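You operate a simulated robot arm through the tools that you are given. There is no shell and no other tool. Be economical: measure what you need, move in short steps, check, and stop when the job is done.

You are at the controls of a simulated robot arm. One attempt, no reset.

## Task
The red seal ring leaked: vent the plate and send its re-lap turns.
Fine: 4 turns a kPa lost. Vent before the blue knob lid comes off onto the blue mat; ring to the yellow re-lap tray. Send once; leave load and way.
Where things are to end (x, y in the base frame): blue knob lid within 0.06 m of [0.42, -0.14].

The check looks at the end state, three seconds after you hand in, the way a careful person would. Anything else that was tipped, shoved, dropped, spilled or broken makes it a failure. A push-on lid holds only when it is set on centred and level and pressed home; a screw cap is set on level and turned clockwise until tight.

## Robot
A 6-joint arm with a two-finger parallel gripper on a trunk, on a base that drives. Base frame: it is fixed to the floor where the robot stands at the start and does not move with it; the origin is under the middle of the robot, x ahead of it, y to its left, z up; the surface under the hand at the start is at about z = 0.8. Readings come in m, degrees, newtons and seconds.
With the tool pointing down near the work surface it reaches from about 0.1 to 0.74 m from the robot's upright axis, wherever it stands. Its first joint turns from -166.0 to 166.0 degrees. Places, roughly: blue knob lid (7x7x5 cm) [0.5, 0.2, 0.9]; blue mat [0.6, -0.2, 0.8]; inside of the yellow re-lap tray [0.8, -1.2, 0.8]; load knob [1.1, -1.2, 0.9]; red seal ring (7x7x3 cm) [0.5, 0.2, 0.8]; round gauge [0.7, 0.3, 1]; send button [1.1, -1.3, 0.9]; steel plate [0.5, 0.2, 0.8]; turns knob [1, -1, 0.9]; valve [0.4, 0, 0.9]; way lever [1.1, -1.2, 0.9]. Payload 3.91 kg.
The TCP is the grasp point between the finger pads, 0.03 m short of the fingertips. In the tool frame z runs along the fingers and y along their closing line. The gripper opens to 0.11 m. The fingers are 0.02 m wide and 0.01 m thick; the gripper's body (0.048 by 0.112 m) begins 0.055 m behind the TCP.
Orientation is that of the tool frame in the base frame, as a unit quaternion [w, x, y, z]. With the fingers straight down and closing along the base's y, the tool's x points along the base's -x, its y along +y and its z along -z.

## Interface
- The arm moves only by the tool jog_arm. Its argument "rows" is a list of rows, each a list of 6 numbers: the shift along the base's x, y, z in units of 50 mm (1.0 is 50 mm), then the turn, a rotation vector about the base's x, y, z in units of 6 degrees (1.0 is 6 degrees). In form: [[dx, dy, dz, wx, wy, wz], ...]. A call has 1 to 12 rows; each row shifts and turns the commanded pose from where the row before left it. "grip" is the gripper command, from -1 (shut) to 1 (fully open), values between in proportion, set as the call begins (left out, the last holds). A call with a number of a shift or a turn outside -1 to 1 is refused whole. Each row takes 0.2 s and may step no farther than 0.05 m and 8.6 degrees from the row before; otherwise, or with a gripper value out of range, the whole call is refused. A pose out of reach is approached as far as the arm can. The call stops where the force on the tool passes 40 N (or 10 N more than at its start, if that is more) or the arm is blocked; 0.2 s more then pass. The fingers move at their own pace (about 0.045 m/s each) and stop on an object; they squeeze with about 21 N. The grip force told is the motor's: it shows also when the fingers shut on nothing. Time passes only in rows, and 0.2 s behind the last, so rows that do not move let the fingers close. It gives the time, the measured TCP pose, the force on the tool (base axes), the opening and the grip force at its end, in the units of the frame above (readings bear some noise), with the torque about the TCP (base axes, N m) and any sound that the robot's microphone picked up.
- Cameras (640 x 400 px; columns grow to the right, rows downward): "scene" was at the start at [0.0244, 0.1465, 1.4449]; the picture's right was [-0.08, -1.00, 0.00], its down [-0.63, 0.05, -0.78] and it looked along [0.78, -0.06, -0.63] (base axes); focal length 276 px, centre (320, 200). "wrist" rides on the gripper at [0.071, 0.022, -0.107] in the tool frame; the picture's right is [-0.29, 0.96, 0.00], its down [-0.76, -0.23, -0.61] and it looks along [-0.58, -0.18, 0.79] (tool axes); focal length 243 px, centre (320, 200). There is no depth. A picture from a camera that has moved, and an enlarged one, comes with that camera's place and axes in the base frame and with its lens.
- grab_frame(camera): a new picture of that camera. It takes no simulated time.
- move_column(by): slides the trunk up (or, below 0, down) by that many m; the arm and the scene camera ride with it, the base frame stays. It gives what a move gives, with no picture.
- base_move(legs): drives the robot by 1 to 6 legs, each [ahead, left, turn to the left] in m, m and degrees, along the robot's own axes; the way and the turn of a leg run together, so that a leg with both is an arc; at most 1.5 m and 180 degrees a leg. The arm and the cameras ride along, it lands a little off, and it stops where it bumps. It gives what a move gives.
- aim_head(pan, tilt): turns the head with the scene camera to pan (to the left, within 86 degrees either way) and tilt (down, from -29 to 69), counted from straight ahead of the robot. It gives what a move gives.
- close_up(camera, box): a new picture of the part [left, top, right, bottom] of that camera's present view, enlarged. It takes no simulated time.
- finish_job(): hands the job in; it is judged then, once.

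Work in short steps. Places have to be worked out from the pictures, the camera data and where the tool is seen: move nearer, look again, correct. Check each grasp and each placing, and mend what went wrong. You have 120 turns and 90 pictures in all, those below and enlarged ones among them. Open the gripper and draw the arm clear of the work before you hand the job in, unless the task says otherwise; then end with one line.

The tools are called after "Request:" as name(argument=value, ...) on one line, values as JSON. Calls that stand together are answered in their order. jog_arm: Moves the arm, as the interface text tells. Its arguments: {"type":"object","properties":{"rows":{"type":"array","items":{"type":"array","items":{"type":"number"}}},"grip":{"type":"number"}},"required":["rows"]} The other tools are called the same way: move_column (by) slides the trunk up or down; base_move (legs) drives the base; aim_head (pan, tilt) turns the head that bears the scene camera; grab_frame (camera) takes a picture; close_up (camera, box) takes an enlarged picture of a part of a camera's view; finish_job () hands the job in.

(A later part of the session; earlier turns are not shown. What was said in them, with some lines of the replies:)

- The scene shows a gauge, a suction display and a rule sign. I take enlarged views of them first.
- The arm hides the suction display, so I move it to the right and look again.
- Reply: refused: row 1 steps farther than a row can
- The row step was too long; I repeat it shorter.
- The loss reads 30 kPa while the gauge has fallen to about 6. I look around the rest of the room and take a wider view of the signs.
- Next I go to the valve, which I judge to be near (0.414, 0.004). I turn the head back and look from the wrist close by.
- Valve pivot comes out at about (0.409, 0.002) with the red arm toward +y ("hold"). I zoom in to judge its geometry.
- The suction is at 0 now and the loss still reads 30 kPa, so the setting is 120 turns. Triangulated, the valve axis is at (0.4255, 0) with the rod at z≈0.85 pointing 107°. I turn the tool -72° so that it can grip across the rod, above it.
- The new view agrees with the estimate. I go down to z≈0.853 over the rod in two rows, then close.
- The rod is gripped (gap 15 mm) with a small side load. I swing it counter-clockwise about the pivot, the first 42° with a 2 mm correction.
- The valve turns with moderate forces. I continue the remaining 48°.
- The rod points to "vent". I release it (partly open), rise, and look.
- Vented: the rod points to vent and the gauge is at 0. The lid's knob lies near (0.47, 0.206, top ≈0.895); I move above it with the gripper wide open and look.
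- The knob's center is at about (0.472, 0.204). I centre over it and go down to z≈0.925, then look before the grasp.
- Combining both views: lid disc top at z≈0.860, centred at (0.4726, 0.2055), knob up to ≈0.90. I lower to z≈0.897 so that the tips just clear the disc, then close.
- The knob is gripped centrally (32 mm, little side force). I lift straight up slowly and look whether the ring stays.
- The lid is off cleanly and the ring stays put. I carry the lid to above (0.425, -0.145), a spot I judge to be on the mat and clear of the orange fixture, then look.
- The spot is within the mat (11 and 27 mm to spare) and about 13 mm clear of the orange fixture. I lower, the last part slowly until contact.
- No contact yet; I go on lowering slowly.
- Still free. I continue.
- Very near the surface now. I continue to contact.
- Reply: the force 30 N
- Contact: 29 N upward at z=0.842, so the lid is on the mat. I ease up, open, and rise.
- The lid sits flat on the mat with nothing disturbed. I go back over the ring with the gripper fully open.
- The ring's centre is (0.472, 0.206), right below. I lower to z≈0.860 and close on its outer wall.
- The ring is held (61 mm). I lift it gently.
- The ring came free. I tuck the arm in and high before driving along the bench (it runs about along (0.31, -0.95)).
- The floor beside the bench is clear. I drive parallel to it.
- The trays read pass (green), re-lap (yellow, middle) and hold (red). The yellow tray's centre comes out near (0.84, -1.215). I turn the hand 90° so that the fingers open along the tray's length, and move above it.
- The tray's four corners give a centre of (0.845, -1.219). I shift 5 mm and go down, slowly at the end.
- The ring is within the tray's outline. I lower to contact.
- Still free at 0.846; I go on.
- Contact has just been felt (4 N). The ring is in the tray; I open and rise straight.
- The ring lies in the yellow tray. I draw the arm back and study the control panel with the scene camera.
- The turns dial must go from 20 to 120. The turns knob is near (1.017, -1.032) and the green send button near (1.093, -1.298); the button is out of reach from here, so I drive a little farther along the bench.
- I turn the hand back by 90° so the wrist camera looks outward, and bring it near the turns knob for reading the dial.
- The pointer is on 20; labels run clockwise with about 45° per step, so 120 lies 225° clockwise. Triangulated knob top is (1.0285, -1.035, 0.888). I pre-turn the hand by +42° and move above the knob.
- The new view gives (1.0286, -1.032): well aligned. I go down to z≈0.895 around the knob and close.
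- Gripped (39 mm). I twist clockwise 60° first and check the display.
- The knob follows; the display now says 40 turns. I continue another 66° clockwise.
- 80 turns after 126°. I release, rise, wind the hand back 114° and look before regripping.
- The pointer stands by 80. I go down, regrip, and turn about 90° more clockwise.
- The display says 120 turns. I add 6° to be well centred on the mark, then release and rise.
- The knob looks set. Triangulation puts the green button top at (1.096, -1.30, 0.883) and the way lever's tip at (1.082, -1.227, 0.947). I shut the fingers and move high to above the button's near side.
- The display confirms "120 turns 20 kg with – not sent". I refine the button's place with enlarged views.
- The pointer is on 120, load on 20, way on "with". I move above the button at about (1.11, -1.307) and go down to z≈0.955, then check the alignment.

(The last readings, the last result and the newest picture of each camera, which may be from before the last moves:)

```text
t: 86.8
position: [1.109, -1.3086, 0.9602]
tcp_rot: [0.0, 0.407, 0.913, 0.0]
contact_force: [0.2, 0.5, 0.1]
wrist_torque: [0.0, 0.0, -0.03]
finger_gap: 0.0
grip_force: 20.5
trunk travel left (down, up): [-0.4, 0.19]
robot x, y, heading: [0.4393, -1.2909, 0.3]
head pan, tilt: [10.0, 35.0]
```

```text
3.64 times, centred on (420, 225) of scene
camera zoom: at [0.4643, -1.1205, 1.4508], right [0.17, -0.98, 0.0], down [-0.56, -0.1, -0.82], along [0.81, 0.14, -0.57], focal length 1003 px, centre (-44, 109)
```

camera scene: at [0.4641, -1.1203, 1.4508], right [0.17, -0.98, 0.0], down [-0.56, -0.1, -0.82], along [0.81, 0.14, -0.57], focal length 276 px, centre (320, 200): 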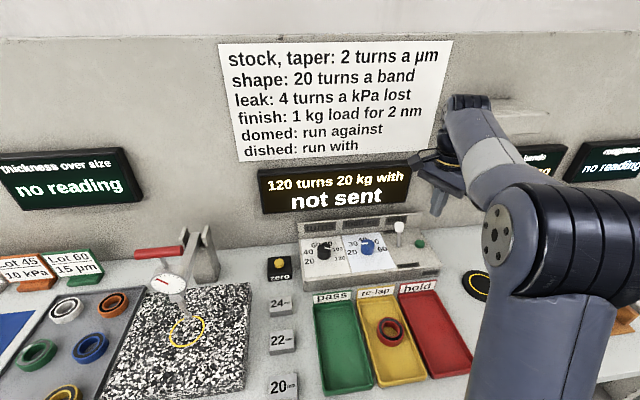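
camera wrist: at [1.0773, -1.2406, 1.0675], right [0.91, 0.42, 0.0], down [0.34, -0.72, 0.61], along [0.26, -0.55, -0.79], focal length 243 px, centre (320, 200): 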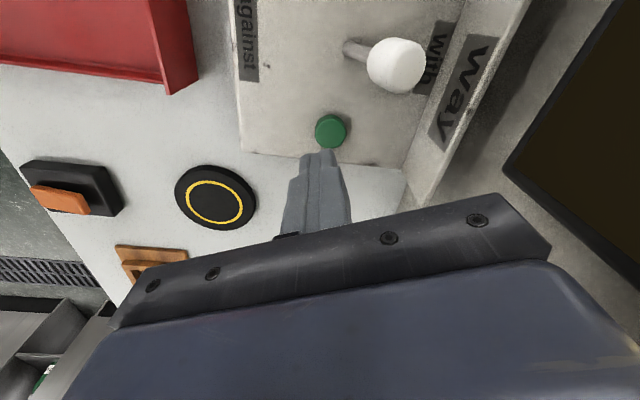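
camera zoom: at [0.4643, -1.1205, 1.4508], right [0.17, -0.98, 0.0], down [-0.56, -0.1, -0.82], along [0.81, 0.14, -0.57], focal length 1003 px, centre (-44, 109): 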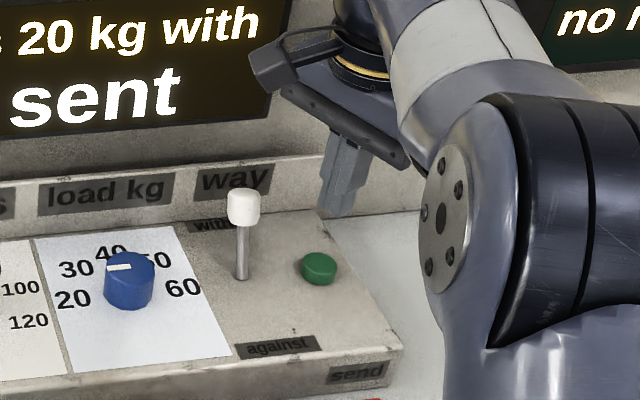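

The button sits about 9 mm along the image's right from under the tip, so I correct by (+8, +4) mm and lower to z≈0.91.

Request:
jog_arm(rows=[[0.16, 0.07, 0, 0, 0, 0], [0, 0, -0.5, 0, 0, 0], [0, 0, -0.4, 0, 0, 0]])

Request:
grab_frame(camera="wrist")

Request:
close_up(camera="scene", box=[360, 170, 480, 280])

```text
t: 87.6
position: [1.1162, -1.3042, 0.9161]
tcp_rot: [-0.001, 0.407, 0.913, 0.0]
contact_force: [0.4, 0.8, 0.0]
wrist_torque: [-0.01, -0.03, -0.02]
finger_gap: 0.0
grip_force: 20.7
trunk travel left (down, up): [-0.4, 0.19]
robot x, y, heading: [0.4394, -1.2886, -0.1]
head pan, tilt: [10.0, 35.0]
```

```text
23 pictures are left
camera wrist: at [1.0855, -1.2367, 1.0219], right [0.91, 0.42, 0.0], down [0.34, -0.72, 0.61], along [0.26, -0.55, -0.79], focal length 243 px, centre (320, 200)
```

wrist: 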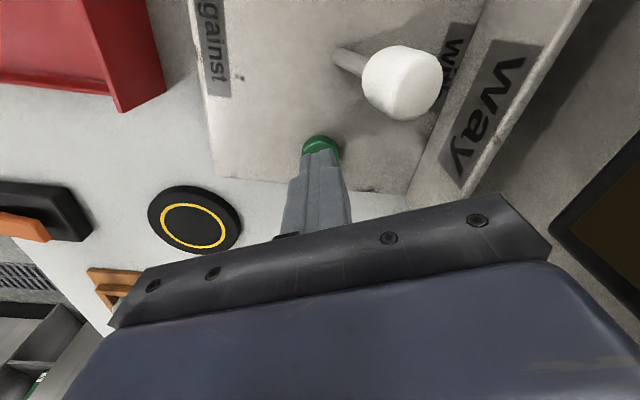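

```text
3.64 times, centred on (420, 225) of scene
camera zoom: at [0.4643, -1.1205, 1.4508], right [0.17, -0.98, 0.0], down [-0.56, -0.1, -0.82], along [0.81, 0.14, -0.57], focal length 1003 px, centre (-44, 109)
```

zoom: 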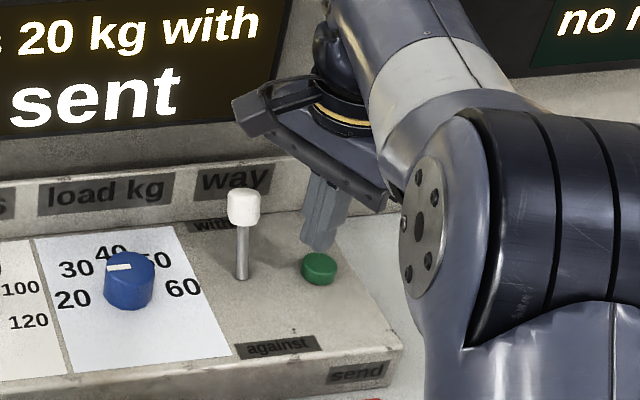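

Aligned. I press down in small rows, once only.

Request:
jog_arm(rows=[[0, 0, -0.1, 0, 0, 0], [0, 0, -0.1, 0, 0, 0], [0, 0, -0.06, 0, 0, 0], [0, 0, -0.06, 0, 0, 0]])

Request:
close_up(camera="scene", box=[260, 150, 480, 280])

```text
t: 88.6
position: [1.1173, -1.3043, 0.8995]
tcp_rot: [0.0, 0.407, 0.913, 0.0]
contact_force: [0.6, -0.1, 0.8]
wrist_torque: [0.0, 0.02, 0.02]
finger_gap: 0.0001
grip_force: 21.5
trunk travel left (down, up): [-0.4, 0.19]
robot x, y, heading: [0.4376, -1.2882, -0.1]
head pan, tilt: [10.0, 35.0]
```

```text
2.91 times, centred on (370, 215) of scene
camera zoom: at [0.4643, -1.1205, 1.4508], right [0.17, -0.98, 0.0], down [-0.56, -0.1, -0.82], along [0.81, 0.14, -0.57], focal length 802 px, centre (174, 156)
```

zoom: 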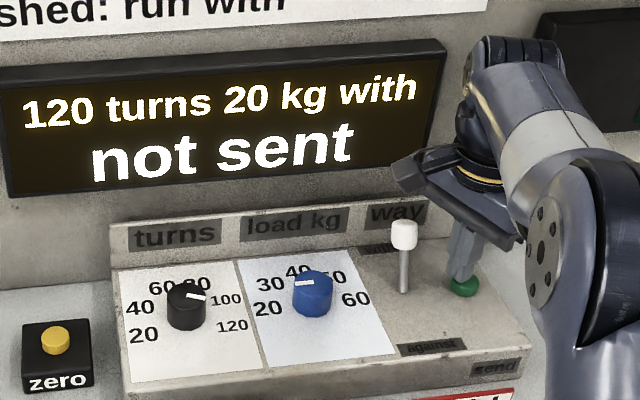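

Still above the button and the camera clears the lever. I press on.

Request:
jog_arm(rows=[[0, 0, -0.05, 0, 0, 0], [0, 0, -0.05, 0, 0, 0], [0, 0, -0.05, 0, 0, 0]])

Request:
close_up(camera="scene", box=[260, 150, 480, 280])

```text
t: 89.4
position: [1.1172, -1.3037, 0.892]
tcp_rot: [0.001, 0.406, 0.914, 0.0]
contact_force: [-0.4, 0.7, 1.9]
wrist_torque: [0.03, -0.01, 0.01]
finger_gap: 0.0
grip_force: 20.8
trunk travel left (down, up): [-0.4, 0.19]
robot x, y, heading: [0.4386, -1.2911, 0.0]
head pan, tilt: [10.0, 35.0]
```

```text
2.91 times, centred on (370, 215) of scene
camera zoom: at [0.4642, -1.1204, 1.4508], right [0.17, -0.98, 0.0], down [-0.56, -0.1, -0.82], along [0.81, 0.14, -0.57], focal length 802 px, centre (174, 156)
```

zoom: 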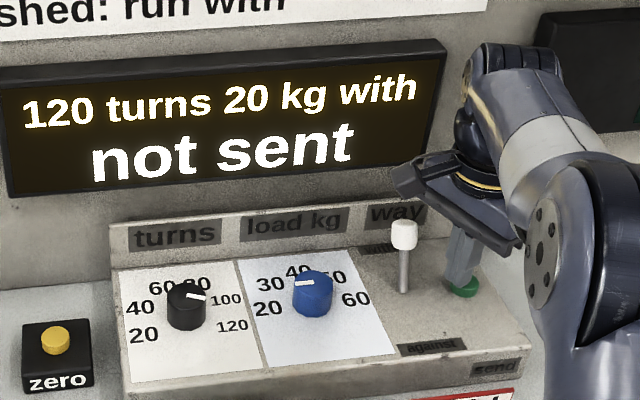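

First light touch (1.9 N), not sent yet. I press a little deeper.

Request:
jog_arm(rows=[[0, 0, -0.04, 0, 0, 0], [0, 0, -0.04, 0, 0, 0]])

Request:
close_up(camera="scene", box=[260, 150, 480, 280])

```text
t: 90.0
position: [1.1168, -1.3041, 0.8885]
tcp_rot: [0.001, 0.408, 0.913, 0.0]
contact_force: [0.7, 1.4, 2.7]
wrist_torque: [0.01, 0.0, 0.01]
finger_gap: 0.0
grip_force: 21.3
trunk travel left (down, up): [-0.4, 0.19]
robot x, y, heading: [0.4375, -1.2872, -0.1]
head pan, tilt: [10.0, 35.0]
heard: click
```

```text
2.91 times, centred on (370, 215) of scene
camera zoom: at [0.4641, -1.1204, 1.4508], right [0.17, -0.98, 0.0], down [-0.56, -0.1, -0.82], along [0.81, 0.14, -0.57], focal length 802 px, centre (174, 156)
```

zoom: 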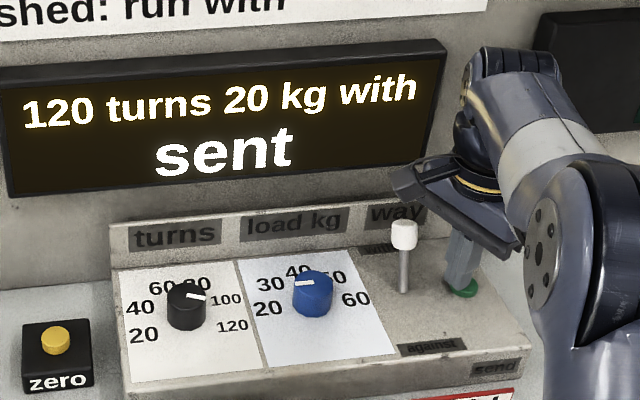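

A click, and the display says "sent". I rise straight, draw back and open the gripper.

Request:
jog_arm(rows=[[0, 0, 0.5, 0, 0, 0], [0, 0, 0.9, 0, 0, 0], [0, 0, 0.9, 0, 0, 0], [0, 0, 0.9, 0, 0, 0], [-0.9, 0, 0.2, 0, 0, 0], [-0.9, 0, 0, 0, 0, 0], [-0.9, -0.3, 0, 0, 0, 0], [-0.9, -0.3, 0, 0, 0, 0], [-0.9, -0.3, 0, 0, 0, 0], [-0.9, 0, 0, 0, 0, 0]])

Request:
jog_arm(grip=1, rows=[[-0.5, 0, 0, 0, 0, 0], [-0.5, 0, 0, 0, 0, 0], [0, 0, 0, 0, 0, 0], [0, 0, 0, 0, 0, 0]])

Request:
grab_frame(camera="scene")

Request:
aim_head(pan=70, tilt=30)

Request:
grab_frame(camera="scene")

```text
t: 92.2
position: [0.845, -1.3496, 1.0578]
tcp_rot: [0.0, 0.407, 0.914, 0.0]
contact_force: [0.9, -0.3, -0.3]
wrist_torque: [0.02, -0.01, 0.02]
finger_gap: 0.0
grip_force: 21.5
trunk travel left (down, up): [-0.4, 0.19]
robot x, y, heading: [0.4372, -1.2896, -0.0]
head pan, tilt: [10.0, 35.0]
```

```text
t: 93.2
position: [0.7966, -1.3496, 1.0572]
tcp_rot: [0.001, 0.407, 0.913, 0.001]
contact_force: [0.2, -0.1, 0.4]
wrist_torque: [0.0, 0.03, -0.01]
finger_gap: 0.0867
grip_force: 0.1
trunk travel left (down, up): [-0.4, 0.19]
robot x, y, heading: [0.4413, -1.2873, 0.0]
head pan, tilt: [10.0, 35.0]
```

```text
18 pictures are left
camera scene: at [0.4643, -1.1205, 1.4508], right [0.17, -0.98, 0.0], down [-0.56, -0.1, -0.82], along [0.81, 0.14, -0.57], focal length 276 px, centre (320, 200)
```

scene: 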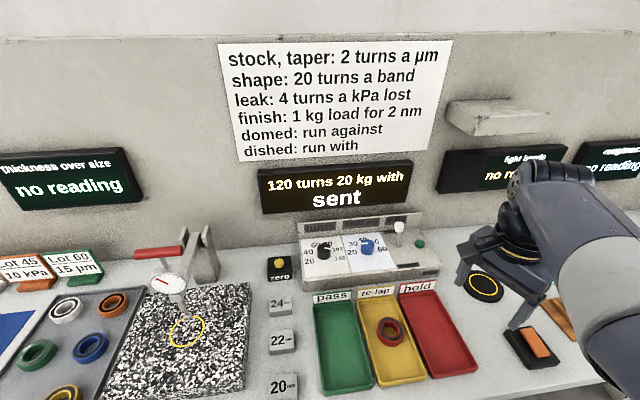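

```text
t: 94.5
position: [0.7962, -1.3497, 1.0581]
tcp_rot: [0.001, 0.408, 0.913, 0.001]
contact_force: [0.4, 0.2, 1.3]
wrist_torque: [0.0, -0.04, -0.03]
finger_gap: 0.1099
grip_force: 0.1
trunk travel left (down, up): [-0.4, 0.19]
robot x, y, heading: [0.4387, -1.2866, 0.0]
head pan, tilt: [70.0, 30.0]
```

```text
17 pictures are left
camera scene: at [0.4084, -1.0508, 1.4586], right [0.94, -0.34, 0.0], down [-0.17, -0.47, -0.87], along [0.3, 0.81, -0.5], focal length 276 px, centre (320, 200)
```

scene: 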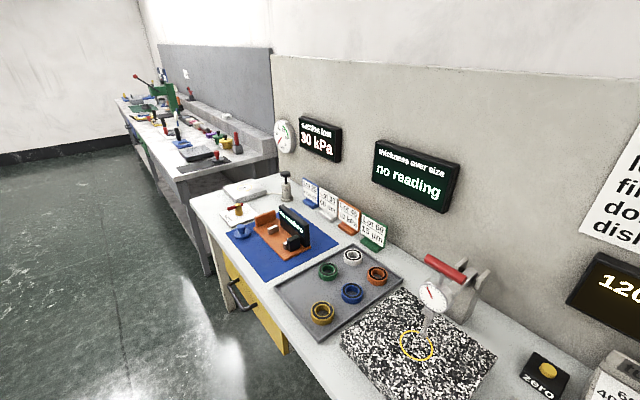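

The display says sent, the ring is in the yellow tray, the lid is on the blue mat, the valve is on vent, and the open gripper is clear. I hand the job in.

Request:
finish_job()

```text
The job is handed in.
```

The job is handed in: I vented the plate first, set the blue lid on the mat, put the red ring in the yellow re-lap tray, and sent 120 turns (30 kPa × 4) once, leaving load and way as they were.
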